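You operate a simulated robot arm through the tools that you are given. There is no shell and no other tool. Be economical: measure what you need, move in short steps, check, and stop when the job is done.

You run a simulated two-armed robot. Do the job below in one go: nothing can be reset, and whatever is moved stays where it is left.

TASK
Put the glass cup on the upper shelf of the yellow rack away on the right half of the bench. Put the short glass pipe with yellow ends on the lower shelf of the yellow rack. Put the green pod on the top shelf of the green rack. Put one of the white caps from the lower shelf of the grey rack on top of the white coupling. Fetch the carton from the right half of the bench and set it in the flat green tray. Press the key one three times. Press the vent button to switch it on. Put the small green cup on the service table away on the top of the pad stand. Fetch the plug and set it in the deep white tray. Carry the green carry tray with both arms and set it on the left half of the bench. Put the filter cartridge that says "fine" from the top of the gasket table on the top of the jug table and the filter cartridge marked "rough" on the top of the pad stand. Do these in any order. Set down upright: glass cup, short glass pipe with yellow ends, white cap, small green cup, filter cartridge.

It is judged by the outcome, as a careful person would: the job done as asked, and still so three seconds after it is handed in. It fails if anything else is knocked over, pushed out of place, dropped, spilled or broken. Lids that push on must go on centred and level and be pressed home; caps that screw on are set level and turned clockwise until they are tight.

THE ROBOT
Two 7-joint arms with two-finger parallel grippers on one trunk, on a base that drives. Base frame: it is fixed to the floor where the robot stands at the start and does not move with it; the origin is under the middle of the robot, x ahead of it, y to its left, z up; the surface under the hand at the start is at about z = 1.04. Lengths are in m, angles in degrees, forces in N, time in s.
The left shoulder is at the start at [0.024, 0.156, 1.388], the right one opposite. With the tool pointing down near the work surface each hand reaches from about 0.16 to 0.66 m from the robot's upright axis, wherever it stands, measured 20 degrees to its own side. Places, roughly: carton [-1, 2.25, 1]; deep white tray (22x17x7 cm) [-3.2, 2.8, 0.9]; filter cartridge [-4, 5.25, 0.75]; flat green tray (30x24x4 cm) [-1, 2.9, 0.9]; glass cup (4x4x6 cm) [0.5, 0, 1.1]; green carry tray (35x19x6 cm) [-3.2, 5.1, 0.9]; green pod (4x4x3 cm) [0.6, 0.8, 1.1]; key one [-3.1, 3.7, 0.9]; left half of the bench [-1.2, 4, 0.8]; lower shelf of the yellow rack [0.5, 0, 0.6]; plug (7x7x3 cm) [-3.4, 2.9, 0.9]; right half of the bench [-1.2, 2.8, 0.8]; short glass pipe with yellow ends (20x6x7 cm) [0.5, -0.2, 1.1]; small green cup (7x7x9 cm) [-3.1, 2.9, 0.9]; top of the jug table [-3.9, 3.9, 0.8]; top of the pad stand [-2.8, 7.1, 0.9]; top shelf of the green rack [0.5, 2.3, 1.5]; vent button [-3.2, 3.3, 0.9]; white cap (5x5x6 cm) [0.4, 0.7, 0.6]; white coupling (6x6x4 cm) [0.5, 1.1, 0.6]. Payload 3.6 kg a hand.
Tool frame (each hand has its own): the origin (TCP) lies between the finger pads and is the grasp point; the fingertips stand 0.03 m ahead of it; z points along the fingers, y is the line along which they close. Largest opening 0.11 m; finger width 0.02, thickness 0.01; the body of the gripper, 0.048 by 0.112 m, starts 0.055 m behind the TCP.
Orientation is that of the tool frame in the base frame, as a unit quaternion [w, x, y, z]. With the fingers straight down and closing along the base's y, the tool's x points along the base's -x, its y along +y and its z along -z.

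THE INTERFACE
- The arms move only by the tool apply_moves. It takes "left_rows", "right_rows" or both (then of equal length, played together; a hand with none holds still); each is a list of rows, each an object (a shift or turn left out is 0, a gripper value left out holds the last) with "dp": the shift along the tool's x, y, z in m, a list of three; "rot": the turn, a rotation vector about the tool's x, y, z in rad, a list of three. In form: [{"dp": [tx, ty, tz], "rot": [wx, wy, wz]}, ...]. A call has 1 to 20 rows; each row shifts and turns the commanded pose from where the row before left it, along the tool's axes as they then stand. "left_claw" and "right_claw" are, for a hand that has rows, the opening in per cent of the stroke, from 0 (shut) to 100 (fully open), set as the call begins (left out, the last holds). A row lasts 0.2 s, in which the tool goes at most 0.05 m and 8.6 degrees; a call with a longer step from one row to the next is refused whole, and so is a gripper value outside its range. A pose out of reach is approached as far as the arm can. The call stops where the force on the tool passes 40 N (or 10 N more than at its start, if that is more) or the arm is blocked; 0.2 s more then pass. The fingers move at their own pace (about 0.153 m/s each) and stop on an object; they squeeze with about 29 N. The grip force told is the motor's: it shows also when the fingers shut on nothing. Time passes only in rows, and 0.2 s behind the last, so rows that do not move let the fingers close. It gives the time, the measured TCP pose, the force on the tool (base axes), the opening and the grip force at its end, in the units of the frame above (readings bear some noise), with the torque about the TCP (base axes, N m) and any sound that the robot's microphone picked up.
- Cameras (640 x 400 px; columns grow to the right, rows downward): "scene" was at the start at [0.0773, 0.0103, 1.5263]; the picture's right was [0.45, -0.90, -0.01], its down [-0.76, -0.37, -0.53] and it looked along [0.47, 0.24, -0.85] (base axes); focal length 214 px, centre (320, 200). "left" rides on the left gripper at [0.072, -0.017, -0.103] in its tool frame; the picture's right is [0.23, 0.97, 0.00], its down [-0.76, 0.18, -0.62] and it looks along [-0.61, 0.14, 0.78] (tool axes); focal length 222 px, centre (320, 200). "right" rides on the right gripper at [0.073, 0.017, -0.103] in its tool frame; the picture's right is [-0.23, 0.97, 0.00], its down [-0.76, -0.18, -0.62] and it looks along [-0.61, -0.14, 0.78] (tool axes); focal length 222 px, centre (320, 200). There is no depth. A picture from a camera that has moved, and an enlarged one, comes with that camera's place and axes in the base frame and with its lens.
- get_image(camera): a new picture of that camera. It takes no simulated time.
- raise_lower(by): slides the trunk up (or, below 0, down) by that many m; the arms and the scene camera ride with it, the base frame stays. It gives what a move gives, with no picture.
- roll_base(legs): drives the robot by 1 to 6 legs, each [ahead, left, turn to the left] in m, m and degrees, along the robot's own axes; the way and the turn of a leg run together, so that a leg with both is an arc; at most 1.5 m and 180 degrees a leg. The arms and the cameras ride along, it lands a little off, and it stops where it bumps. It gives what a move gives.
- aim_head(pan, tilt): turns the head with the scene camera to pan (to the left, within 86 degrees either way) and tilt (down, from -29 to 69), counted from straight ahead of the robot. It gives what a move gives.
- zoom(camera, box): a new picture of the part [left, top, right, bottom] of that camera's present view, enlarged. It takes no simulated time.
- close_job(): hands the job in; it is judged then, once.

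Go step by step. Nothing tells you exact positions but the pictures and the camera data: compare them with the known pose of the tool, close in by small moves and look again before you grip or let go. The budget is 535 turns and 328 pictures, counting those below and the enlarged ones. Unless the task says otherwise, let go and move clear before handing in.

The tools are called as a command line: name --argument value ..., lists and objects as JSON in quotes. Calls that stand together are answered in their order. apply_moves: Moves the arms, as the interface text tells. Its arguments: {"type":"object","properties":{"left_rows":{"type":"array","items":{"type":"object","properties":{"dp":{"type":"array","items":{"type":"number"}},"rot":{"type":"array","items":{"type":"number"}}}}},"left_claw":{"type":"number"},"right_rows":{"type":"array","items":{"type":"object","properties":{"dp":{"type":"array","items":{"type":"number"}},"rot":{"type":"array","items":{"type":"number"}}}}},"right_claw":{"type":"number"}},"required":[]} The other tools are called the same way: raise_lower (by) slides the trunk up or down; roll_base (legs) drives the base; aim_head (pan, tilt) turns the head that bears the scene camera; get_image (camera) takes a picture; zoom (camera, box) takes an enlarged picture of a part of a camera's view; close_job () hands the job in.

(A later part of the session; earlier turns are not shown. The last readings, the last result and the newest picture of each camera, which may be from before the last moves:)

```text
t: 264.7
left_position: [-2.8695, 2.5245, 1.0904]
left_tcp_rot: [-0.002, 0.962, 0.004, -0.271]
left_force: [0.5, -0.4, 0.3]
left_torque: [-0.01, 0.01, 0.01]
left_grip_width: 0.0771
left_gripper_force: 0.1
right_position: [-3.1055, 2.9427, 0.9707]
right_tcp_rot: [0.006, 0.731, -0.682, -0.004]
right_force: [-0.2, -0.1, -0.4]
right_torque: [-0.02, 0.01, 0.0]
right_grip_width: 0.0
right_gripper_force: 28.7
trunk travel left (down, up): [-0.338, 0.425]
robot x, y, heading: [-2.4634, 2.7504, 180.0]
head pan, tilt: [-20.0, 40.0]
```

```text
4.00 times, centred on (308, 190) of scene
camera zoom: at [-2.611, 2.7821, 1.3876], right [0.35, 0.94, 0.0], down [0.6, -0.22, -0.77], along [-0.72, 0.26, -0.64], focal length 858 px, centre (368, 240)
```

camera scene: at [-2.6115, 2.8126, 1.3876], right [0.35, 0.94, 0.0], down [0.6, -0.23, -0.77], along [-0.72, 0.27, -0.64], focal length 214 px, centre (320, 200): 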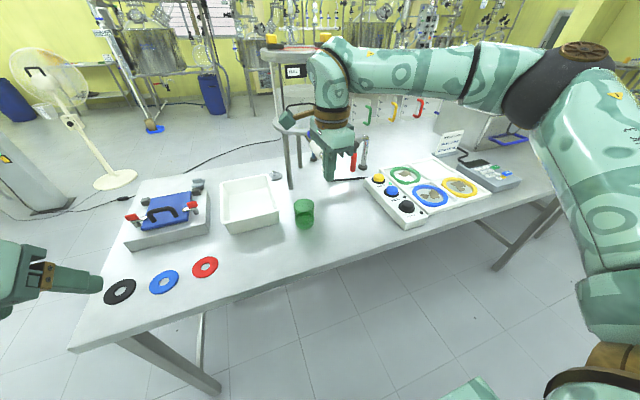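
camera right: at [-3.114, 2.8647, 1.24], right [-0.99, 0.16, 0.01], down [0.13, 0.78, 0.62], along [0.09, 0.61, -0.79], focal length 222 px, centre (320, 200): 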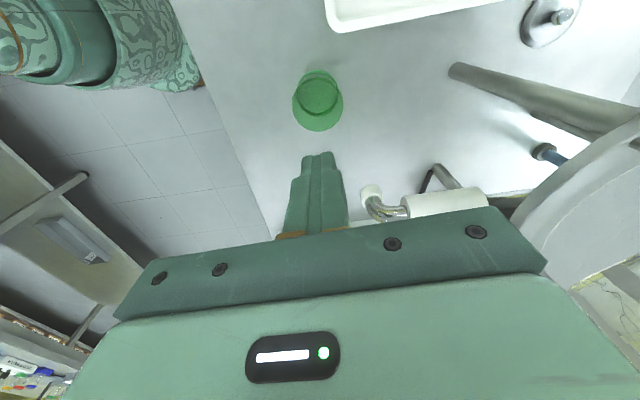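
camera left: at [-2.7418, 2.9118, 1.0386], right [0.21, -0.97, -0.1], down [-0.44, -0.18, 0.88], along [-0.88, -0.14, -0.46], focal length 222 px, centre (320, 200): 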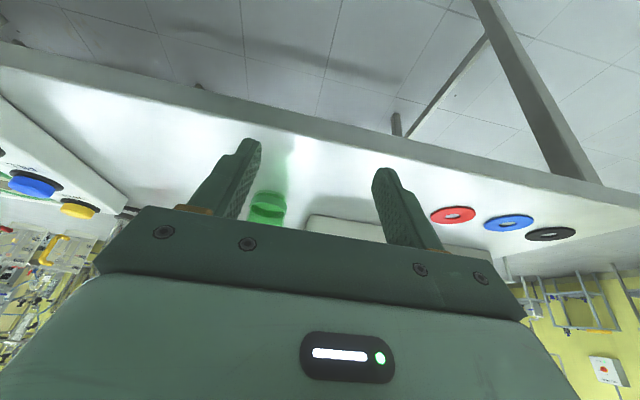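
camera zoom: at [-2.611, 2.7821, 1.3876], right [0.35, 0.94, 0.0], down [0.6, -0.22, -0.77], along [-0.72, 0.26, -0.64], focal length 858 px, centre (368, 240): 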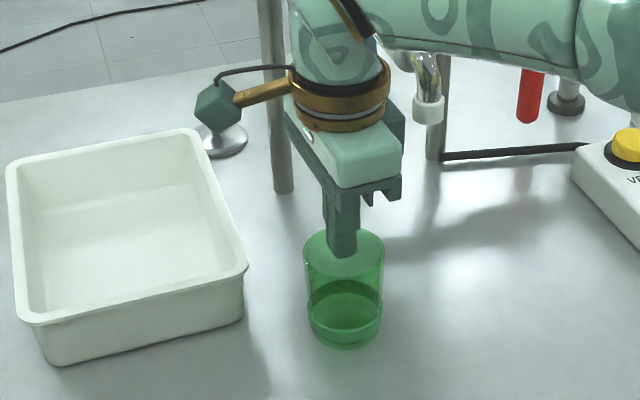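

apply_moves --right_rows '[{"dp": [0, 0, 0.004]}, {"dp": [0, 0, 0.004]}, {}]'

apply_moves --right_rows '[{"dp": [0, 0, 0.004]}, {"dp": [0, 0, 0.004]}, {}]'

zoom --camera "scene" --box '[260, 140, 356, 240]'

```text
t: 265.5
left_position: [-2.8713, 2.5252, 1.0906]
left_tcp_rot: [-0.002, 0.963, 0.004, -0.27]
left_force: [1.1, -0.4, -0.6]
left_torque: [-0.01, 0.0, 0.01]
left_grip_width: 0.0769
left_gripper_force: 0.0
right_position: [-3.1053, 2.9444, 0.9621]
right_tcp_rot: [0.005, 0.732, -0.682, -0.004]
right_force: [-0.3, -0.4, 0.5]
right_torque: [0.0, 0.01, -0.01]
right_grip_width: 0.0002
right_gripper_force: 28.7
trunk travel left (down, up): [-0.338, 0.425]
robot x, y, heading: [-2.4687, 2.751, 179.8]
head pan, tilt: [-20.0, 40.0]
```

```text
t: 266.3
left_position: [-2.8707, 2.5252, 1.0907]
left_tcp_rot: [-0.002, 0.963, 0.004, -0.27]
left_force: [0.6, -0.2, -0.2]
left_torque: [0.0, -0.03, 0.0]
left_grip_width: 0.0769
left_gripper_force: 0.1
right_position: [-3.1064, 2.9444, 0.9558]
right_tcp_rot: [0.006, 0.731, -0.682, -0.004]
right_force: [-0.3, 0.4, 0.1]
right_torque: [0.02, -0.02, 0.01]
right_grip_width: 0.0
right_gripper_force: 29.1
trunk travel left (down, up): [-0.338, 0.425]
robot x, y, heading: [-2.4673, 2.7556, 179.9]
head pan, tilt: [-20.0, 40.0]
```

```text
4.00 times, centred on (308, 190) of scene
camera zoom: at [-2.6109, 2.7822, 1.3876], right [0.35, 0.94, 0.0], down [0.6, -0.22, -0.77], along [-0.72, 0.26, -0.64], focal length 858 px, centre (368, 240)
```

zoom: 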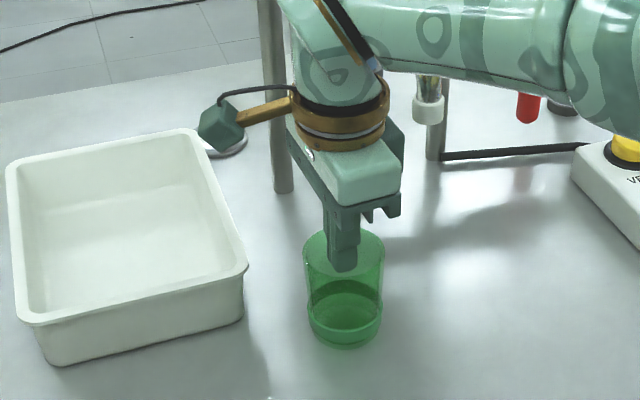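

apply_moves --right_rows '[{"dp": [0, 0, 0.004]}, {"dp": [0, 0, 0.004]}, {"dp": [0, 0, 0.004]}, {}]'

apply_moves --right_rows '[{"dp": [0, 0, 0.004]}, {"dp": [0, 0, 0.004]}, {}]'

zoom --camera "scene" --box '[284, 180, 332, 240]'

```text
t: 267.3
left_position: [-2.8714, 2.5247, 1.091]
left_tcp_rot: [-0.002, 0.963, 0.004, -0.271]
left_force: [0.8, 0.3, -0.7]
left_torque: [0.03, 0.01, 0.0]
left_grip_width: 0.0771
left_gripper_force: 0.0
right_position: [-3.1064, 2.9437, 0.9435]
right_tcp_rot: [0.006, 0.731, -0.682, -0.004]
right_force: [0.6, -0.3, 0.2]
right_torque: [0.0, -0.03, 0.03]
right_grip_width: 0.0
right_gripper_force: 29.2
trunk travel left (down, up): [-0.338, 0.425]
robot x, y, heading: [-2.4706, 2.7548, 180.0]
head pan, tilt: [-20.0, 40.0]
```

```text
t: 268.1
left_position: [-2.8707, 2.525, 1.0915]
left_tcp_rot: [-0.002, 0.963, 0.004, -0.271]
left_force: [-0.2, 0.4, 0.5]
left_torque: [-0.01, 0.04, 0.02]
left_grip_width: 0.077
left_gripper_force: 0.0
right_position: [-3.1074, 2.9428, 0.9354]
right_tcp_rot: [0.006, 0.732, -0.681, -0.003]
right_force: [-0.4, -0.1, 0.5]
right_torque: [-0.01, -0.01, 0.01]
right_grip_width: 0.0
right_gripper_force: 28.7
trunk travel left (down, up): [-0.338, 0.425]
robot x, y, heading: [-2.4673, 2.7589, 179.9]
head pan, tilt: [-20.0, 40.0]
```

```text
6.67 times, centred on (308, 210) of scene
camera zoom: at [-2.6109, 2.7822, 1.3876], right [0.35, 0.94, 0.0], down [0.6, -0.22, -0.77], along [-0.72, 0.26, -0.64], focal length 1430 px, centre (400, 133)
```

zoom: 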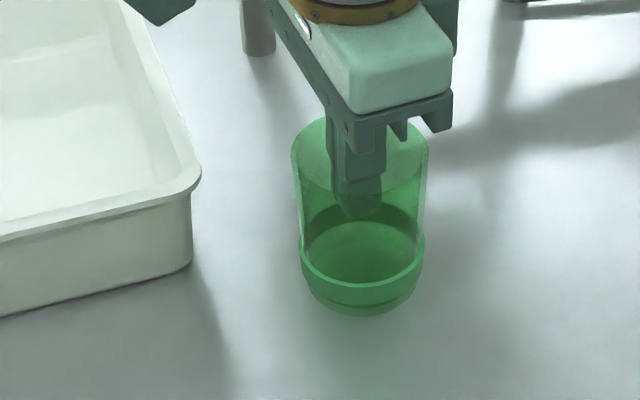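

The finger is inside the cup, so it's open-topped and upright. I withdraw, open, and grip it from outside.

apply_moves --right_rows '[{"dp": [0, 0, -0.03]}, {"dp": [0, 0, -0.035]}, {"dp": [0, 0, -0.035]}, {}]'

apply_moves --right_rows '[{}, {}, {}, {}]' --right_claw 100

get_image --camera "right"

```text
t: 269.1
left_position: [-2.8712, 2.5246, 1.0906]
left_tcp_rot: [-0.001, 0.963, 0.005, -0.27]
left_force: [-0.2, 0.1, -0.7]
left_torque: [0.01, 0.01, 0.01]
left_grip_width: 0.077
left_gripper_force: 0.0
right_position: [-3.1075, 2.9427, 1.0368]
right_tcp_rot: [0.006, 0.731, -0.682, -0.003]
right_force: [-0.2, -0.1, -0.2]
right_torque: [0.0, 0.02, -0.01]
right_grip_width: 0.0
right_gripper_force: 29.1
trunk travel left (down, up): [-0.338, 0.425]
robot x, y, heading: [-2.4675, 2.753, 180.0]
head pan, tilt: [-20.0, 40.0]
```

```text
t: 270.1
left_position: [-2.8696, 2.5238, 1.0914]
left_tcp_rot: [-0.002, 0.963, 0.004, -0.27]
left_force: [-0.1, 0.7, -0.3]
left_torque: [-0.01, 0.02, 0.0]
left_grip_width: 0.0768
left_gripper_force: 0.0
right_position: [-3.1077, 2.942, 1.0366]
right_tcp_rot: [0.006, 0.731, -0.682, -0.003]
right_force: [-0.6, 0.3, -0.1]
right_torque: [-0.01, -0.02, 0.0]
right_grip_width: 0.1099
right_gripper_force: 0.0
trunk travel left (down, up): [-0.338, 0.425]
robot x, y, heading: [-2.4678, 2.7524, 179.6]
head pan, tilt: [-20.0, 40.0]
```

```text
202 pictures are left
camera right: at [-3.1189, 2.8711, 1.1403], right [-0.99, 0.16, 0.01], down [0.13, 0.78, 0.62], along [0.09, 0.61, -0.79], focal length 222 px, centre (320, 200)
```

right: 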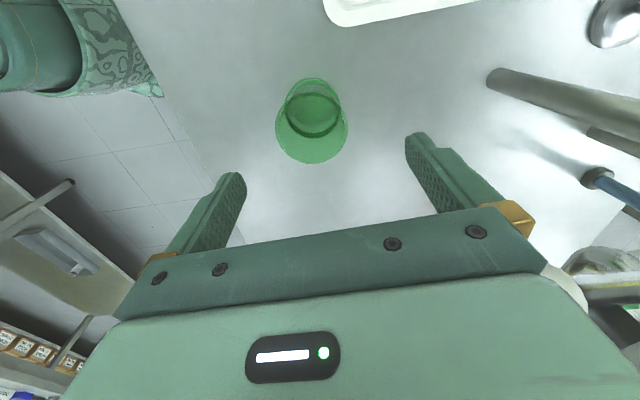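

apply_moves --right_rows '[{"dp": [0.0044, -0.0047, 0.02]}, {"dp": [0, 0, 0.03]}, {"dp": [0, 0, 0.03]}, {"dp": [0, 0, 0.025]}, {"dp": [0, 0, 0.02]}, {}]'

apply_moves --right_rows '[{}, {}, {}]' --right_claw 0

get_image --camera "right"

```text
t: 271.5
left_position: [-2.8707, 2.5249, 1.0899]
left_tcp_rot: [-0.002, 0.963, 0.004, -0.27]
left_force: [-0.7, -0.3, 0.2]
left_torque: [0.01, -0.03, 0.01]
left_grip_width: 0.0769
left_gripper_force: 0.0
right_position: [-3.0999, 2.9369, 0.9105]
right_tcp_rot: [0.006, 0.731, -0.682, -0.004]
right_force: [0.4, -1.0, 0.0]
right_torque: [0.02, -0.02, 0.0]
right_grip_width: 0.11
right_gripper_force: 0.1
trunk travel left (down, up): [-0.338, 0.425]
robot x, y, heading: [-2.4689, 2.7497, 179.9]
head pan, tilt: [-20.0, 40.0]
```

```text
t: 272.3
left_position: [-2.8698, 2.5231, 1.09]
left_tcp_rot: [-0.002, 0.963, 0.004, -0.271]
left_force: [-0.2, 0.0, 0.0]
left_torque: [-0.01, 0.03, 0.01]
left_grip_width: 0.0768
left_gripper_force: 0.1
right_position: [-3.1009, 2.9397, 0.9106]
right_tcp_rot: [0.007, 0.731, -0.682, -0.003]
right_force: [1.2, -0.3, -0.5]
right_torque: [0.02, 0.0, -0.03]
right_grip_width: 0.0626
right_gripper_force: 28.2
trunk travel left (down, up): [-0.338, 0.425]
robot x, y, heading: [-2.4657, 2.7536, 180.0]
head pan, tilt: [-20.0, 40.0]
```

```text
201 pictures are left
camera right: at [-3.1121, 2.868, 1.0139], right [-0.99, 0.16, 0.01], down [0.13, 0.78, 0.62], along [0.09, 0.61, -0.79], focal length 222 px, centre (320, 200)
```

right: 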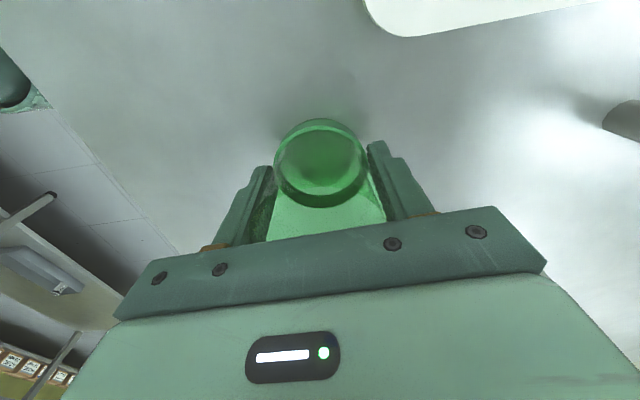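

Cup gripped. I lift, back away, and drive north to survey the rest (carry tray, gasket table, pad stand).

apply_moves --right_rows '[{"dp": [0, 0, -0.04]}, {"dp": [0, 0, -0.04]}, {"dp": [0, 0, -0.04]}, {"dp": [0, 0, -0.04]}, {}]'

roll_base --legs '[[-0.25, 0, 0], [0, -1.3, 0], [0, -0.8, 0]]'

aim_head --pan 0 --tilt 25

get_image --camera "scene"

```text
t: 273.5
left_position: [-2.871, 2.5244, 1.0914]
left_tcp_rot: [-0.002, 0.963, 0.003, -0.271]
left_force: [-0.3, 1.1, 0.8]
left_torque: [-0.02, 0.02, -0.01]
left_grip_width: 0.0772
left_gripper_force: 0.1
right_position: [-3.1007, 2.9437, 1.0714]
right_tcp_rot: [0.006, 0.731, -0.682, -0.002]
right_force: [0.0, -0.1, 0.0]
right_torque: [-0.02, -0.01, 0.0]
right_grip_width: 0.0626
right_gripper_force: 29.5
trunk travel left (down, up): [-0.338, 0.425]
robot x, y, heading: [-2.4649, 2.7557, 179.7]
head pan, tilt: [-20.0, 40.0]
```

```text
t: 285.4
left_position: [-2.656, 4.6378, 1.0908]
left_tcp_rot: [0.002, 0.963, 0.017, -0.27]
left_force: [0.8, -0.8, 0.5]
left_torque: [0.01, 0.03, -0.01]
left_grip_width: 0.0771
left_gripper_force: 0.1
right_position: [-2.8974, 5.0477, 1.0711]
right_tcp_rot: [0.007, 0.742, -0.671, -0.004]
right_force: [-0.3, 0.3, -0.6]
right_torque: [-0.01, -0.05, -0.01]
right_grip_width: 0.0619
right_gripper_force: 28.8
trunk travel left (down, up): [-0.338, 0.425]
robot x, y, heading: [-2.2588, 4.8753, -178.5]
head pan, tilt: [-20.0, 40.0]
```

```text
t: 286.3
left_position: [-2.6555, 4.6354, 1.0904]
left_tcp_rot: [0.002, 0.962, 0.018, -0.271]
left_force: [0.2, 0.8, 0.2]
left_torque: [-0.01, -0.02, 0.01]
left_grip_width: 0.077
left_gripper_force: 0.1
right_position: [-2.8984, 5.0465, 1.0701]
right_tcp_rot: [0.006, 0.741, -0.671, -0.003]
right_force: [1.0, -0.4, -0.9]
right_torque: [0.0, 0.02, 0.02]
right_grip_width: 0.0613
right_gripper_force: 29.5
trunk travel left (down, up): [-0.338, 0.425]
robot x, y, heading: [-2.2619, 4.8799, -178.8]
head pan, tilt: [0.0, 25.0]
```

```text
200 pictures are left
camera scene: at [-2.4157, 4.8716, 1.4109], right [-0.02, 1.0, 0.0], down [0.42, 0.01, -0.91], along [-0.91, -0.02, -0.42], focal length 214 px, centre (320, 200)
```

scene: 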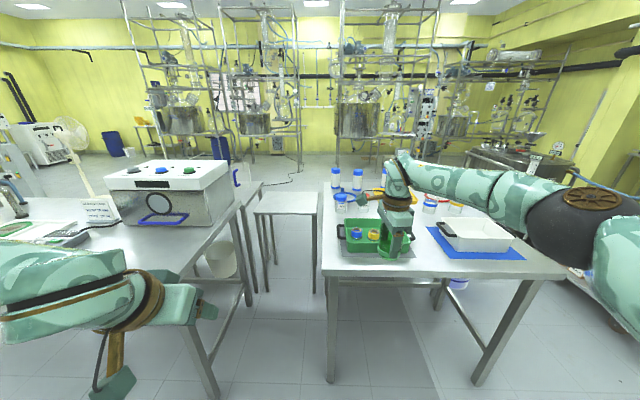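

zoom --camera "scene" --box '[200, 130, 440, 280]'

aim_head --pan -50 --tilt 20

get_image --camera "scene"

```text
2.67 times, centred on (320, 205) of scene
camera zoom: at [-2.4157, 4.8716, 1.4109], right [-0.02, 1.0, 0.0], down [0.42, 0.01, -0.91], along [-0.91, -0.02, -0.42], focal length 572 px, centre (320, 187)
```

zoom: 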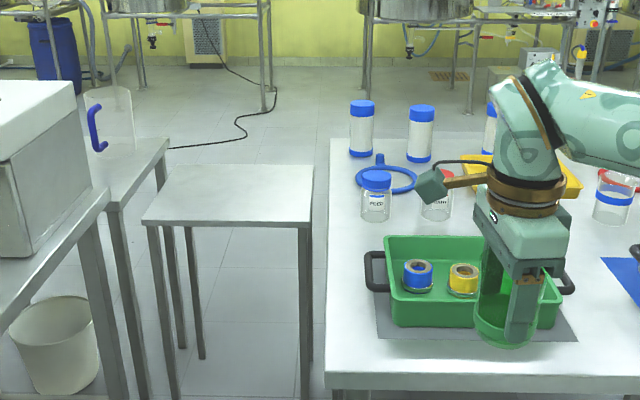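

```text
t: 287.5
left_position: [-2.6557, 4.6353, 1.091]
left_tcp_rot: [0.001, 0.963, 0.018, -0.27]
left_force: [-0.1, -0.8, 0.4]
left_torque: [-0.01, -0.01, -0.03]
left_grip_width: 0.0771
left_gripper_force: 0.0
right_position: [-2.897, 5.0468, 1.0716]
right_tcp_rot: [0.007, 0.741, -0.672, -0.004]
right_force: [-0.1, 0.7, -0.5]
right_torque: [-0.01, 0.01, -0.03]
right_grip_width: 0.0618
right_gripper_force: 28.8
trunk travel left (down, up): [-0.338, 0.425]
robot x, y, heading: [-2.2608, 4.8736, -178.7]
head pan, tilt: [-50.0, 20.0]
```

```text
198 pictures are left
camera scene: at [-2.3853, 4.9436, 1.419], right [0.75, 0.66, 0.0], down [0.23, -0.26, -0.94], along [-0.62, 0.7, -0.34], focal length 214 px, centre (320, 200)
```

scene: 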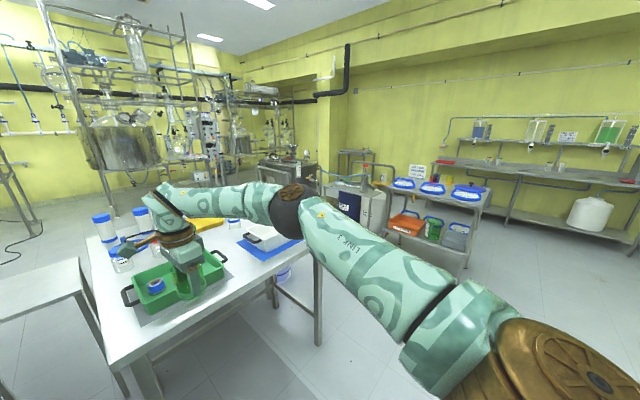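

The carry tray (with reels in it) is on the second table; cartridges with blue caps stand behind it; the pad stand is to the north at about [-2.8, 7.1]. I drive north and look at the pad stand and back at the gasket table.

roll_base --legs '[[0, -1.3, -1.3]]'

aim_head --pan 0 --tilt 20

get_image --camera "scene"

aim_head --pan -60 --tilt 25

get_image --camera "scene"

```text
t: 294.0
left_position: [-2.6696, 5.9475, 1.0907]
left_tcp_rot: [-0.003, 0.963, -0.003, -0.271]
left_force: [-0.8, 0.0, 0.9]
left_torque: [0.02, -0.02, 0.03]
left_grip_width: 0.0767
left_gripper_force: 0.1
right_position: [-2.893, 6.3682, 1.0701]
right_tcp_rot: [0.006, 0.726, -0.688, -0.004]
right_force: [0.0, 0.5, 0.1]
right_torque: [0.02, -0.01, 0.02]
right_grip_width: 0.0613
right_gripper_force: 28.4
trunk travel left (down, up): [-0.338, 0.425]
robot x, y, heading: [-2.2601, 6.1661, 179.0]
head pan, tilt: [-50.0, 20.0]
```

```text
t: 295.1
left_position: [-2.67, 5.9474, 1.0912]
left_tcp_rot: [-0.003, 0.963, -0.004, -0.27]
left_force: [-0.1, 0.6, -0.1]
left_torque: [0.01, 0.01, 0.0]
left_grip_width: 0.0768
left_gripper_force: 0.1
right_position: [-2.8921, 6.3691, 1.0693]
right_tcp_rot: [0.006, 0.725, -0.688, -0.003]
right_force: [-0.4, 0.1, -0.2]
right_torque: [0.0, -0.02, -0.01]
right_grip_width: 0.0611
right_gripper_force: 29.0
trunk travel left (down, up): [-0.338, 0.425]
robot x, y, heading: [-2.2667, 6.1685, 178.9]
head pan, tilt: [0.0, 20.0]
```

```text
197 pictures are left
camera scene: at [-2.4206, 6.172, 1.419], right [0.02, 1.0, 0.0], down [0.34, -0.01, -0.94], along [-0.94, 0.02, -0.34], focal length 214 px, centre (320, 200)
```

scene: 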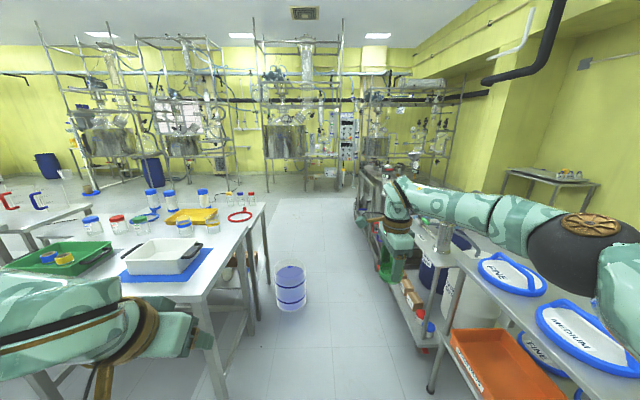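

```text
t: 296.4
left_position: [-2.6694, 5.9477, 1.0911]
left_tcp_rot: [-0.003, 0.963, -0.004, -0.271]
left_force: [0.2, -0.1, 0.6]
left_torque: [0.03, -0.01, 0.03]
left_grip_width: 0.0768
left_gripper_force: 0.1
right_position: [-2.8934, 6.3687, 1.0709]
right_tcp_rot: [0.007, 0.726, -0.688, -0.004]
right_force: [0.0, -0.5, 0.1]
right_torque: [0.06, 0.0, -0.03]
right_grip_width: 0.0615
right_gripper_force: 29.3
trunk travel left (down, up): [-0.338, 0.425]
robot x, y, heading: [-2.2654, 6.1673, 178.8]
head pan, tilt: [-60.0, 25.0]
```

```text
196 pictures are left
camera scene: at [-2.3721, 6.2508, 1.411], right [0.88, 0.48, 0.0], down [0.2, -0.37, -0.91], along [-0.44, 0.79, -0.42], focal length 214 px, centre (320, 200)
```

scene: 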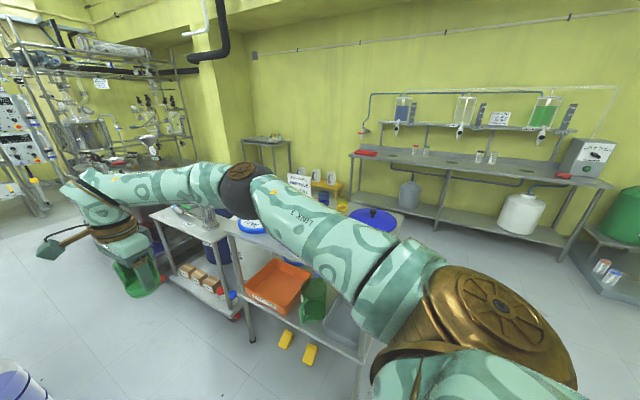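

I step back south, turn to face the pad stand (heading 90°) and approach it.

roll_base --legs '[[-0.1, 0.65, 0], [0, 0, -89]]'

roll_base --legs '[[0.55, 0, 0]]'

aim_head --pan 20 --tilt 30

get_image --camera "scene"

```text
t: 303.9
left_position: [-2.3998, 5.9292, 1.0894]
left_tcp_rot: [0.193, -0.679, 0.682, 0.189]
left_force: [-0.4, 0.4, -0.2]
left_torque: [0.01, -0.01, 0.0]
left_grip_width: 0.0772
left_gripper_force: 0.1
right_position: [-1.9776, 6.1521, 1.0709]
right_tcp_rot: [-0.002, -0.027, 1.0, 0.007]
right_force: [-0.2, 0.7, -0.2]
right_torque: [-0.02, 0.0, 0.0]
right_grip_width: 0.0613
right_gripper_force: 29.0
trunk travel left (down, up): [-0.338, 0.425]
robot x, y, heading: [-2.1785, 5.5196, 89.0]
head pan, tilt: [-60.0, 25.0]
```

```text
t: 307.1
left_position: [-2.3857, 6.501, 1.0902]
left_tcp_rot: [0.194, -0.677, 0.684, 0.188]
left_force: [0.3, -1.2, -0.6]
left_torque: [0.03, 0.03, -0.01]
left_grip_width: 0.0771
left_gripper_force: 0.0
right_position: [-1.9645, 6.7258, 1.0698]
right_tcp_rot: [-0.002, -0.027, 1.0, 0.005]
right_force: [0.6, -0.6, 0.1]
right_torque: [0.01, -0.01, 0.03]
right_grip_width: 0.0614
right_gripper_force: 28.6
trunk travel left (down, up): [-0.338, 0.425]
robot x, y, heading: [-2.165, 6.0947, 89.0]
head pan, tilt: [-60.0, 25.0]
```

```text
t: 308.7
left_position: [-2.3866, 6.5025, 1.0891]
left_tcp_rot: [0.195, -0.677, 0.684, 0.188]
left_force: [0.1, -0.6, 0.0]
left_torque: [-0.02, -0.03, 0.01]
left_grip_width: 0.077
left_gripper_force: 0.0
right_position: [-1.9656, 6.7248, 1.0697]
right_tcp_rot: [-0.001, -0.027, 1.0, 0.008]
right_force: [-0.8, -0.2, 0.2]
right_torque: [-0.01, -0.03, -0.03]
right_grip_width: 0.0613
right_gripper_force: 29.3
trunk travel left (down, up): [-0.338, 0.425]
robot x, y, heading: [-2.161, 6.0966, 88.5]
head pan, tilt: [20.0, 30.0]
```

```text
195 pictures are left
camera scene: at [-2.1918, 6.2445, 1.403], right [0.95, 0.32, 0.0], down [0.16, -0.47, -0.87], along [-0.28, 0.82, -0.5], focal length 214 px, centre (320, 200)
```

scene: 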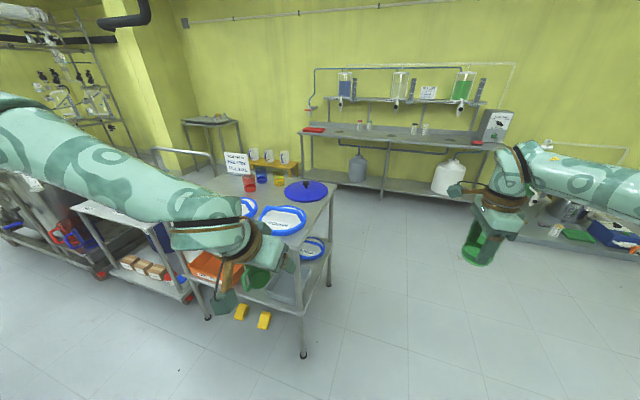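

raise_lower --by 0.3

roll_base --legs '[[0.1, 0.2, 1]]'

aim_head --pan 25 --tilt 45

get_image --camera "scene"

```text
t: 311.7
left_position: [-2.3878, 6.5013, 1.3905]
left_tcp_rot: [0.194, -0.678, 0.684, 0.188]
left_force: [-0.3, 0.2, -0.6]
left_torque: [0.0, 0.03, 0.0]
left_grip_width: 0.0767
left_gripper_force: 0.1
right_position: [-1.9662, 6.7196, 1.3883]
right_tcp_rot: [-0.002, -0.027, 0.999, 0.022]
right_force: [0.7, -0.3, 0.2]
right_torque: [0.0, -0.01, -0.01]
right_grip_width: 0.0614
right_gripper_force: 29.1
trunk travel left (down, up): [-0.638, 0.125]
robot x, y, heading: [-2.1636, 6.0933, 88.9]
head pan, tilt: [20.0, 30.0]
```

```text
t: 313.4
left_position: [-2.5964, 6.5959, 1.3909]
left_tcp_rot: [-0.192, 0.684, -0.677, -0.191]
left_force: [1.2, 0.1, -0.4]
left_torque: [-0.02, 0.03, -0.01]
left_grip_width: 0.0771
left_gripper_force: 0.1
right_position: [-2.1803, 6.8203, 1.3889]
right_tcp_rot: [-0.003, -0.037, 0.999, 0.021]
right_force: [0.1, 0.0, -0.9]
right_torque: [-0.01, -0.03, 0.0]
right_grip_width: 0.0615
right_gripper_force: 28.4
trunk travel left (down, up): [-0.638, 0.125]
robot x, y, heading: [-2.3676, 6.195, 90.1]
head pan, tilt: [20.0, 30.0]
```

```text
t: 314.2
left_position: [-2.5981, 6.5958, 1.3897]
left_tcp_rot: [-0.192, 0.685, -0.677, -0.19]
left_force: [0.7, -1.0, 0.8]
left_torque: [0.02, 0.01, 0.02]
left_grip_width: 0.0769
left_gripper_force: 0.1
right_position: [-2.1816, 6.8222, 1.387]
right_tcp_rot: [-0.002, -0.036, 0.999, 0.021]
right_force: [0.3, 0.9, 0.3]
right_torque: [0.01, -0.01, 0.03]
right_grip_width: 0.0616
right_gripper_force: 28.6
trunk travel left (down, up): [-0.638, 0.125]
robot x, y, heading: [-2.3679, 6.1957, 90.0]
head pan, tilt: [25.0, 45.0]
```

```text
194 pictures are left
camera scene: at [-2.4028, 6.2801, 1.6823], right [0.91, 0.42, 0.0], down [0.3, -0.64, -0.71], along [-0.3, 0.64, -0.71], focal length 214 px, centre (320, 200)
```

scene: 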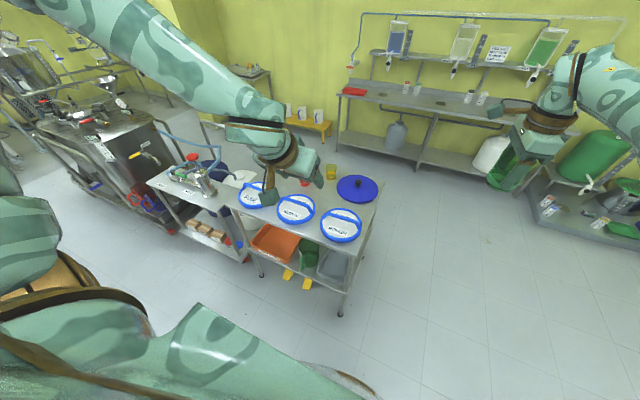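

zoom --camera "scene" --box '[220, 140, 400, 260]'

```text
3.33 times, centred on (310, 200) of scene
camera zoom: at [-2.4028, 6.2801, 1.6823], right [0.91, 0.42, 0.0], down [0.3, -0.64, -0.71], along [-0.3, 0.64, -0.71], focal length 715 px, centre (353, 200)
```

zoom: 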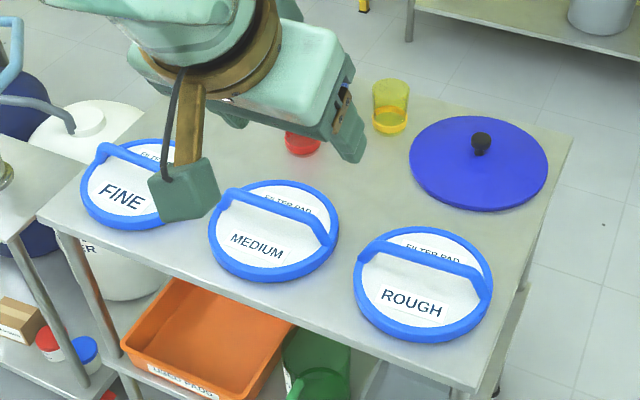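

The pad stand carries FINE/MEDIUM/ROUGH pads, a blue lid and small red/yellow cups. A free spot is near [-2.71, 7.03]; another near [-2.955, 7.0]. I position the base to place the cup with the right hand.

roll_base --legs '[[0, 0.5, 0], [0.2, 0, 0]]'

aim_head --pan -10 --tilt 55

get_image --camera "scene"

```text
t: 318.3
left_position: [-3.0922, 6.794, 1.3915]
left_tcp_rot: [-0.191, 0.687, -0.674, -0.191]
left_force: [-0.2, 0.0, -0.4]
left_torque: [-0.03, 0.0, -0.01]
left_grip_width: 0.077
left_gripper_force: 0.1
right_position: [-2.6765, 7.0235, 1.3893]
right_tcp_rot: [-0.003, -0.041, 0.999, 0.021]
right_force: [-0.2, 0.3, 0.2]
right_torque: [-0.02, -0.03, 0.0]
right_grip_width: 0.0614
right_gripper_force: 29.3
trunk travel left (down, up): [-0.638, 0.125]
robot x, y, heading: [-2.8582, 6.3931, 90.2]
head pan, tilt: [25.0, 45.0]
```

```text
t: 319.3
left_position: [-3.0909, 6.7943, 1.391]
left_tcp_rot: [-0.193, 0.687, -0.674, -0.191]
left_force: [0.1, 0.1, 0.0]
left_torque: [0.02, -0.01, -0.02]
left_grip_width: 0.0767
left_gripper_force: 0.0
right_position: [-2.6764, 7.0242, 1.3885]
right_tcp_rot: [-0.002, -0.041, 0.999, 0.021]
right_force: [0.4, 0.1, 0.3]
right_torque: [0.02, -0.02, -0.01]
right_grip_width: 0.0617
right_gripper_force: 28.6
trunk travel left (down, up): [-0.638, 0.125]
robot x, y, heading: [-2.8596, 6.3932, 90.5]
head pan, tilt: [-10.0, 55.0]
```

```text
192 pictures are left
camera scene: at [-2.8458, 6.4774, 1.669], right [0.99, -0.16, 0.0], down [-0.13, -0.81, -0.57], along [0.09, 0.57, -0.82], focal length 214 px, centre (320, 200)
```

scene: 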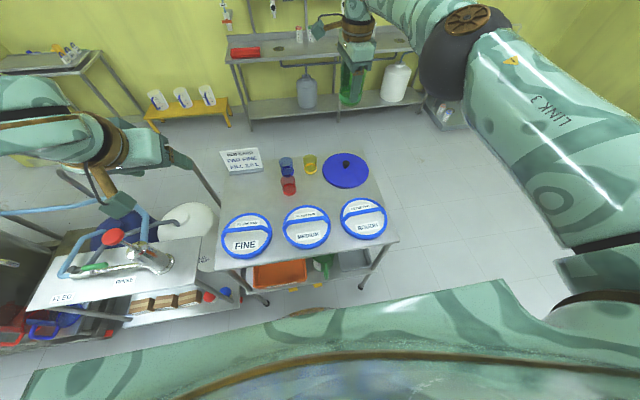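

raise_lower --by -0.3

apply_moves --right_rows '[{"dp": [0.02, 0.006, 0.01]}, {"dp": [0.02, 0.006, 0.01]}, {"dp": [0.02, 0.006, 0.01]}, {}]'

get_image --camera "scene"

```text
t: 322.3
left_position: [-3.0919, 6.7958, 1.0904]
left_tcp_rot: [-0.191, 0.688, -0.673, -0.191]
left_force: [0.0, -0.5, 0.3]
left_torque: [0.01, 0.01, -0.02]
left_grip_width: 0.077
left_gripper_force: 0.1
right_position: [-2.6757, 7.0244, 1.09]
right_tcp_rot: [-0.002, -0.042, 0.999, 0.021]
right_force: [0.3, -0.2, -0.6]
right_torque: [0.03, 0.0, -0.02]
right_grip_width: 0.0613
right_gripper_force: 28.8
trunk travel left (down, up): [-0.338, 0.425]
robot x, y, heading: [-2.8528, 6.3951, 90.7]
head pan, tilt: [-10.0, 55.0]
```

```text
t: 323.3
left_position: [-3.0905, 6.795, 1.0918]
left_tcp_rot: [-0.191, 0.687, -0.674, -0.191]
left_force: [0.0, -1.6, 0.4]
left_torque: [0.01, 0.0, 0.01]
left_grip_width: 0.0769
left_gripper_force: 0.0
right_position: [-2.7358, 7.0391, 1.0604]
right_tcp_rot: [-0.001, -0.041, 0.999, 0.021]
right_force: [-0.4, -0.8, -0.5]
right_torque: [-0.01, -0.03, -0.02]
right_grip_width: 0.0614
right_gripper_force: 28.8
trunk travel left (down, up): [-0.338, 0.425]
robot x, y, heading: [-2.8547, 6.3945, 90.3]
head pan, tilt: [-10.0, 55.0]
```

```text
191 pictures are left
camera scene: at [-2.8456, 6.53, 1.367], right [0.99, -0.17, 0.0], down [-0.14, -0.81, -0.57], along [0.09, 0.57, -0.82], focal length 214 px, centre (320, 200)
```

scene: 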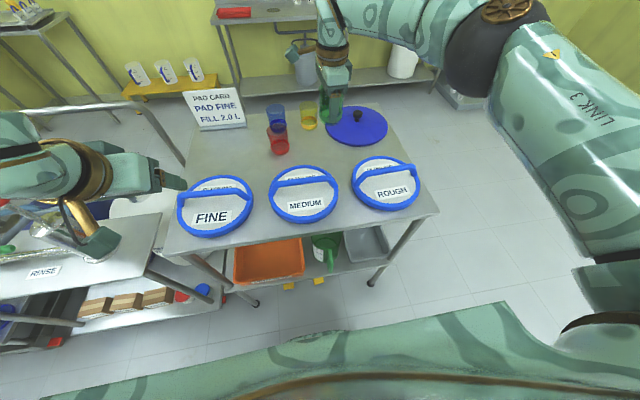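

I straighten the tilt, nudge to [-2.75, 7.045] and lower stepwise.

apply_moves --right_rows '[{"dp": [0.014, 0.006, 0], "rot": [0.042, 0, 0]}, {"dp": [0, 0, 0.03]}, {"dp": [0, 0, 0.03]}, {"dp": [0, 0, 0.02]}, {}]'

get_image --camera "scene"

```text
t: 324.5
left_position: [-3.0924, 6.7941, 1.0909]
left_tcp_rot: [-0.192, 0.688, -0.674, -0.191]
left_force: [-0.4, 0.2, 0.0]
left_torque: [-0.03, 0.01, 0.02]
left_grip_width: 0.0768
left_gripper_force: 0.2
right_position: [-2.753, 7.043, 0.9806]
right_tcp_rot: [-0.001, -0.041, 0.999, 0.0]
right_force: [0.7, -0.2, -0.1]
right_torque: [0.01, -0.02, 0.02]
right_grip_width: 0.0613
right_gripper_force: 29.0
trunk travel left (down, up): [-0.338, 0.425]
robot x, y, heading: [-2.8556, 6.3936, 90.6]
head pan, tilt: [-10.0, 55.0]
```

```text
190 pictures are left
camera scene: at [-2.8461, 6.5301, 1.367], right [0.99, -0.17, 0.0], down [-0.14, -0.81, -0.57], along [0.1, 0.57, -0.82], focal length 214 px, centre (320, 200)
```

scene: 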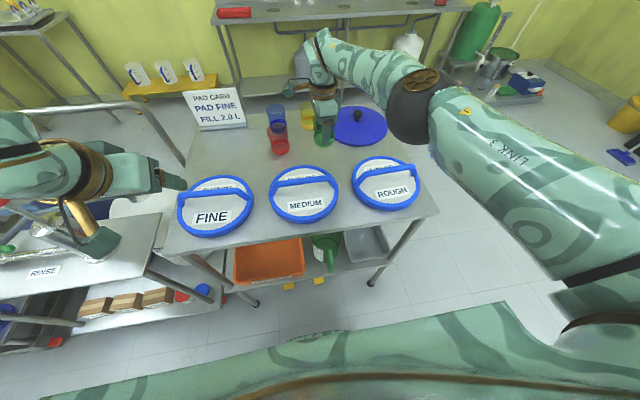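

apply_moves --right_rows '[{"dp": [0, 0, 0.015]}, {"dp": [0, 0, 0.01]}, {}]'

apply_moves --right_rows '[{"dp": [0, 0, 0.005]}, {"dp": [0, 0, 0.005]}, {"dp": [0, 0, 0.005]}, {}]'

zoom --camera "scene" --box '[240, 60, 400, 180]'

```text
t: 325.3
left_position: [-3.0914, 6.7952, 1.0913]
left_tcp_rot: [-0.192, 0.687, -0.675, -0.19]
left_force: [-0.8, -1.2, 0.0]
left_torque: [-0.01, -0.02, -0.01]
left_grip_width: 0.0771
left_gripper_force: 0.1
right_position: [-2.7528, 7.041, 0.9552]
right_tcp_rot: [-0.001, -0.041, 0.999, 0.0]
right_force: [1.7, 0.2, -0.5]
right_torque: [-0.02, 0.0, -0.01]
right_grip_width: 0.0614
right_gripper_force: 29.3
right hand out of reach, approached as far as the arm can: row 2
trunk travel left (down, up): [-0.338, 0.425]
robot x, y, heading: [-2.8569, 6.3938, 90.4]
head pan, tilt: [-10.0, 55.0]
```

```text
t: 326.3
left_position: [-3.0915, 6.795, 1.0909]
left_tcp_rot: [-0.191, 0.687, -0.674, -0.191]
left_force: [0.3, 0.2, -0.6]
left_torque: [0.02, 0.03, -0.01]
left_grip_width: 0.077
left_gripper_force: 0.0
right_position: [-2.7518, 7.0406, 0.9395]
right_tcp_rot: [-0.002, -0.041, 0.999, 0.001]
right_force: [0.5, 0.2, -1.1]
right_torque: [-0.03, -0.02, -0.02]
right_grip_width: 0.0617
right_gripper_force: 29.0
trunk travel left (down, up): [-0.338, 0.425]
robot x, y, heading: [-2.8611, 6.3946, 90.4]
head pan, tilt: [-10.0, 55.0]
```

```text
3.33 times, centred on (320, 120) of scene
camera zoom: at [-2.8462, 6.5302, 1.3669], right [0.99, -0.17, 0.0], down [-0.14, -0.81, -0.57], along [0.1, 0.57, -0.82], focal length 715 px, centre (320, 467)
```

zoom: 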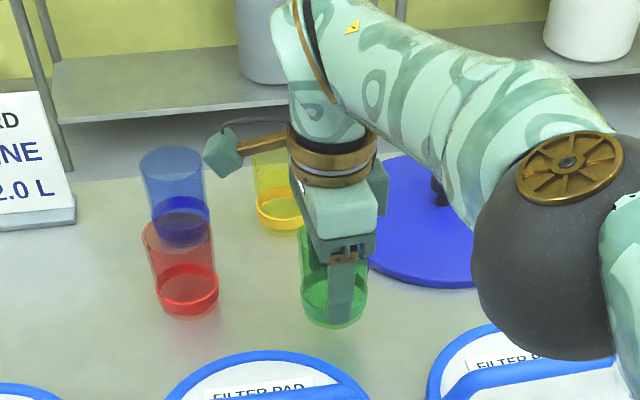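

apply_moves --right_rows '[{"dp": [0, 0, 0.004]}, {"dp": [0, 0, 0.004]}, {"dp": [0, 0, 0.004]}, {}]'

apply_moves --right_rows '[{"dp": [0, 0, 0.004]}, {"dp": [0, 0, 0.004]}, {}]'

```text
t: 327.3
left_position: [-3.0915, 6.7946, 1.0903]
left_tcp_rot: [-0.192, 0.687, -0.674, -0.192]
left_force: [0.0, -0.2, 0.7]
left_torque: [0.03, 0.0, 0.01]
left_grip_width: 0.0771
left_gripper_force: 0.1
right_position: [-2.7512, 7.0376, 0.9292]
right_tcp_rot: [-0.001, -0.041, 0.999, 0.0]
right_force: [0.1, -0.3, -0.1]
right_torque: [-0.02, 0.0, 0.02]
right_grip_width: 0.0614
right_gripper_force: 29.0
trunk travel left (down, up): [-0.338, 0.425]
robot x, y, heading: [-2.8572, 6.3927, 90.5]
head pan, tilt: [-10.0, 55.0]
```

```text
t: 328.1
left_position: [-3.0919, 6.7945, 1.0906]
left_tcp_rot: [-0.191, 0.687, -0.675, -0.191]
left_force: [0.7, -0.6, -1.0]
left_torque: [0.01, 0.01, 0.0]
left_grip_width: 0.0768
left_gripper_force: 0.1
right_position: [-2.7526, 7.0378, 0.9232]
right_tcp_rot: [-0.001, -0.042, 0.999, 0.0]
right_force: [-0.3, -0.7, -0.9]
right_torque: [-0.01, -0.02, -0.01]
right_grip_width: 0.0615
right_gripper_force: 28.9
right hand out of reach, approached as far as the arm can: row 1
trunk travel left (down, up): [-0.338, 0.425]
robot x, y, heading: [-2.859, 6.3991, 90.3]
head pan, tilt: [-10.0, 55.0]
```

apply_moves --right_rows '[{"dp": [0, 0, 0.004]}, {"dp": [0, 0, 0.004]}, {}]'

apply_moves --right_rows '[{"dp": [0, 0, 0.004]}, {"dp": [0, 0, 0.004]}, {}]'

zoom --camera "scene" --box '[240, 60, 400, 180]'

```text
t: 328.9
left_position: [-3.0918, 6.7958, 1.0902]
left_tcp_rot: [-0.192, 0.687, -0.674, -0.191]
left_force: [0.4, 0.0, -0.6]
left_torque: [-0.02, 0.0, 0.02]
left_grip_width: 0.077
left_gripper_force: 0.1
right_position: [-2.7534, 7.0353, 0.9158]
right_tcp_rot: [-0.001, -0.041, 0.999, 0.001]
right_force: [-0.1, -0.7, -1.3]
right_torque: [0.02, 0.02, 0.01]
right_grip_width: 0.0614
right_gripper_force: 28.8
trunk travel left (down, up): [-0.338, 0.425]
robot x, y, heading: [-2.8605, 6.3982, 90.5]
head pan, tilt: [-10.0, 55.0]
```

```text
t: 329.7
left_position: [-3.0922, 6.794, 1.0916]
left_tcp_rot: [-0.192, 0.687, -0.674, -0.191]
left_force: [0.2, 0.1, 0.0]
left_torque: [0.01, 0.01, 0.02]
left_grip_width: 0.0769
left_gripper_force: 0.0
right_position: [-2.7525, 7.0331, 0.9098]
right_tcp_rot: [0.0, -0.04, 0.999, 0.002]
right_force: [-1.5, 2.3, 12.6]
right_torque: [0.13, 0.13, 0.01]
right_grip_width: 0.0618
right_gripper_force: 29.3
right hand out of reach, approached as far as the arm can: row 2
trunk travel left (down, up): [-0.338, 0.425]
robot x, y, heading: [-2.8584, 6.3913, 90.5]
head pan, tilt: [-10.0, 55.0]
```

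```text
3.33 times, centred on (320, 120) of scene
camera zoom: at [-2.8467, 6.5292, 1.3672], right [0.99, -0.17, 0.0], down [-0.14, -0.81, -0.57], along [0.1, 0.57, -0.82], focal length 715 px, centre (320, 467)
```

zoom: 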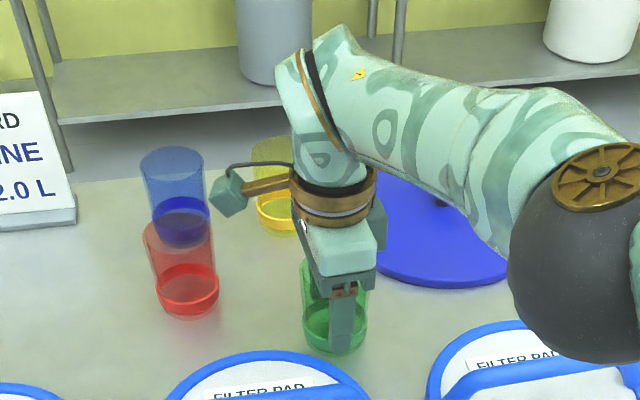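

Contact. I release partially and rise straight up.

apply_moves --right_rows '[{}, {}, {}]' --right_claw 80

apply_moves --right_rows '[{"dp": [0, 0, -0.02]}, {"dp": [0, 0, -0.03]}, {"dp": [0, 0, -0.04]}, {"dp": [0, 0, -0.05]}, {"dp": [0, 0, -0.05]}, {}]'

zoom --camera "scene" --box '[200, 60, 440, 240]'

```text
t: 330.5
left_position: [-3.092, 6.7958, 1.0904]
left_tcp_rot: [-0.191, 0.687, -0.674, -0.191]
left_force: [-0.7, 0.2, -0.4]
left_torque: [0.01, 0.03, 0.03]
left_grip_width: 0.077
left_gripper_force: 0.2
right_position: [-2.7519, 7.0332, 0.9075]
right_tcp_rot: [-0.001, -0.041, 0.999, -0.001]
right_force: [0.1, -0.2, -0.4]
right_torque: [0.03, 0.02, -0.04]
right_grip_width: 0.088
right_gripper_force: 0.0
trunk travel left (down, up): [-0.338, 0.425]
robot x, y, heading: [-2.8593, 6.3976, 90.3]
head pan, tilt: [-10.0, 55.0]
```

```text
t: 331.9
left_position: [-3.0915, 6.7957, 1.0911]
left_tcp_rot: [-0.191, 0.687, -0.675, -0.191]
left_force: [-0.7, -0.5, -0.5]
left_torque: [0.0, -0.01, 0.01]
left_grip_width: 0.0771
left_gripper_force: 0.1
right_position: [-2.7512, 7.0329, 1.1032]
right_tcp_rot: [-0.002, -0.041, 0.999, 0.0]
right_force: [-0.8, 0.0, 0.2]
right_torque: [0.0, 0.0, 0.0]
right_grip_width: 0.088
right_gripper_force: 0.1
trunk travel left (down, up): [-0.338, 0.425]
robot x, y, heading: [-2.8631, 6.3976, 90.5]
head pan, tilt: [-10.0, 55.0]
```

```text
2.22 times, centred on (320, 150) of scene
camera zoom: at [-2.846, 6.5308, 1.3668], right [0.99, -0.17, 0.0], down [-0.14, -0.81, -0.57], along [0.1, 0.56, -0.82], focal length 477 px, centre (320, 311)
```

zoom: 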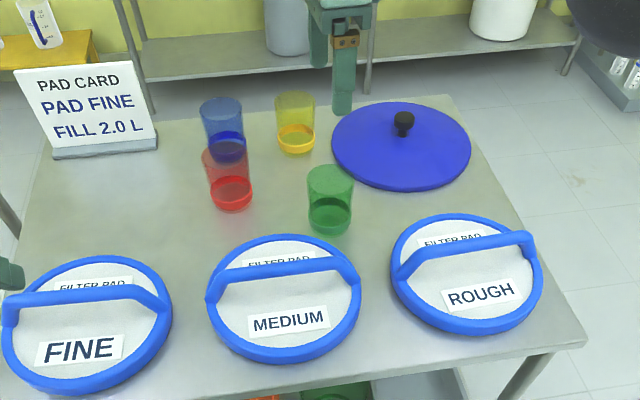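

The small green cup stands upright on the pad stand. Now I look west/south-west toward the gasket table.

roll_base --legs '[[-0.2, 0, 0]]'

raise_lower --by 0.3

roll_base --legs '[[0, -0.3, 0], [0, 0, 90]]'

aim_head --pan 15 --tilt 30

get_image --camera "scene"

```text
t: 333.5
left_position: [-3.0889, 6.5944, 1.0911]
left_tcp_rot: [-0.192, 0.687, -0.674, -0.192]
left_force: [0.2, 0.0, -0.3]
left_torque: [0.01, -0.04, 0.0]
left_grip_width: 0.0771
left_gripper_force: 0.0
right_position: [-2.7486, 6.8318, 1.1027]
right_tcp_rot: [-0.001, -0.039, 0.999, -0.001]
right_force: [0.4, 0.2, 0.0]
right_torque: [0.02, 0.03, 0.0]
right_grip_width: 0.0879
right_gripper_force: 0.1
trunk travel left (down, up): [-0.338, 0.425]
robot x, y, heading: [-2.8571, 6.1957, 90.1]
head pan, tilt: [-10.0, 55.0]
```

```text
t: 336.5
left_position: [-3.0888, 6.5954, 1.3898]
left_tcp_rot: [-0.192, 0.687, -0.674, -0.191]
left_force: [0.0, 0.9, 0.6]
left_torque: [-0.01, 0.03, -0.03]
left_grip_width: 0.0771
left_gripper_force: 0.0
right_position: [-2.7495, 6.8107, 1.4517]
right_tcp_rot: [-0.001, -0.04, 0.998, 0.041]
right_force: [-0.5, 0.0, -0.5]
right_torque: [0.01, 0.0, -0.01]
right_grip_width: 0.0877
right_gripper_force: 0.0
trunk travel left (down, up): [-0.638, 0.125]
robot x, y, heading: [-2.8552, 6.195, 90.0]
head pan, tilt: [-10.0, 55.0]
```

```text
t: 342.4
left_position: [-2.9497, 5.9597, 1.3907]
left_tcp_rot: [0.001, 0.963, 0.014, -0.271]
left_force: [-0.3, -0.5, -0.3]
left_torque: [0.01, -0.01, 0.0]
left_grip_width: 0.0772
left_gripper_force: 0.1
right_position: [-3.1695, 6.2974, 1.4517]
right_tcp_rot: [0.029, 0.739, -0.673, -0.029]
right_force: [0.3, -0.9, -0.2]
right_torque: [-0.01, -0.02, -0.01]
right_grip_width: 0.088
right_gripper_force: 0.0
trunk travel left (down, up): [-0.638, 0.125]
robot x, y, heading: [-2.5525, 6.1967, -178.9]
head pan, tilt: [-10.0, 55.0]
```

```text
t: 343.3
left_position: [-2.9491, 5.9589, 1.3903]
left_tcp_rot: [0.001, 0.963, 0.015, -0.27]
left_force: [-0.5, 0.0, 0.2]
left_torque: [0.0, -0.03, -0.01]
left_grip_width: 0.077
left_gripper_force: 0.1
right_position: [-3.1689, 6.2986, 1.4523]
right_tcp_rot: [0.029, 0.738, -0.673, -0.029]
right_force: [0.5, 0.5, 0.2]
right_torque: [-0.04, 0.0, -0.05]
right_grip_width: 0.0877
right_gripper_force: 0.1
trunk travel left (down, up): [-0.638, 0.125]
robot x, y, heading: [-2.5531, 6.1998, -178.9]
head pan, tilt: [15.0, 30.0]
```

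```text
186 pictures are left
camera scene: at [-2.651, 6.1713, 1.7048], right [-0.28, 0.96, 0.0], down [0.48, 0.14, -0.87], along [-0.83, -0.24, -0.5], focal length 214 px, centre (320, 200)
```

scene: 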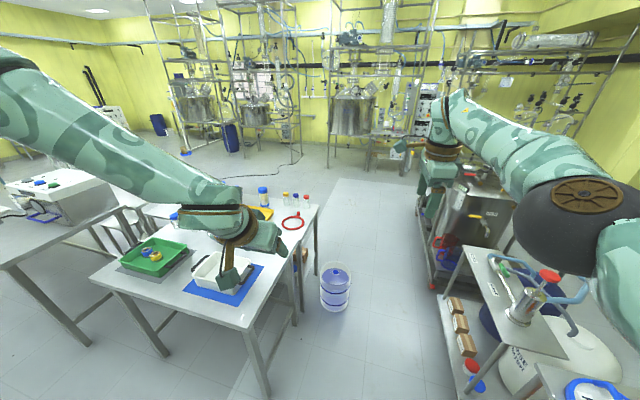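

zoom --camera "scene" --box '[120, 160, 360, 310]'

```text
2.67 times, centred on (240, 235) of scene
camera zoom: at [-2.651, 6.1713, 1.7048], right [-0.28, 0.96, 0.0], down [0.48, 0.14, -0.87], along [-0.83, -0.24, -0.5], focal length 572 px, centre (533, 107)
```

zoom: 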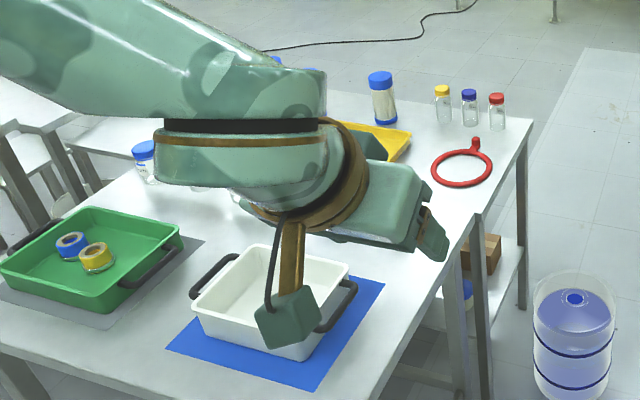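

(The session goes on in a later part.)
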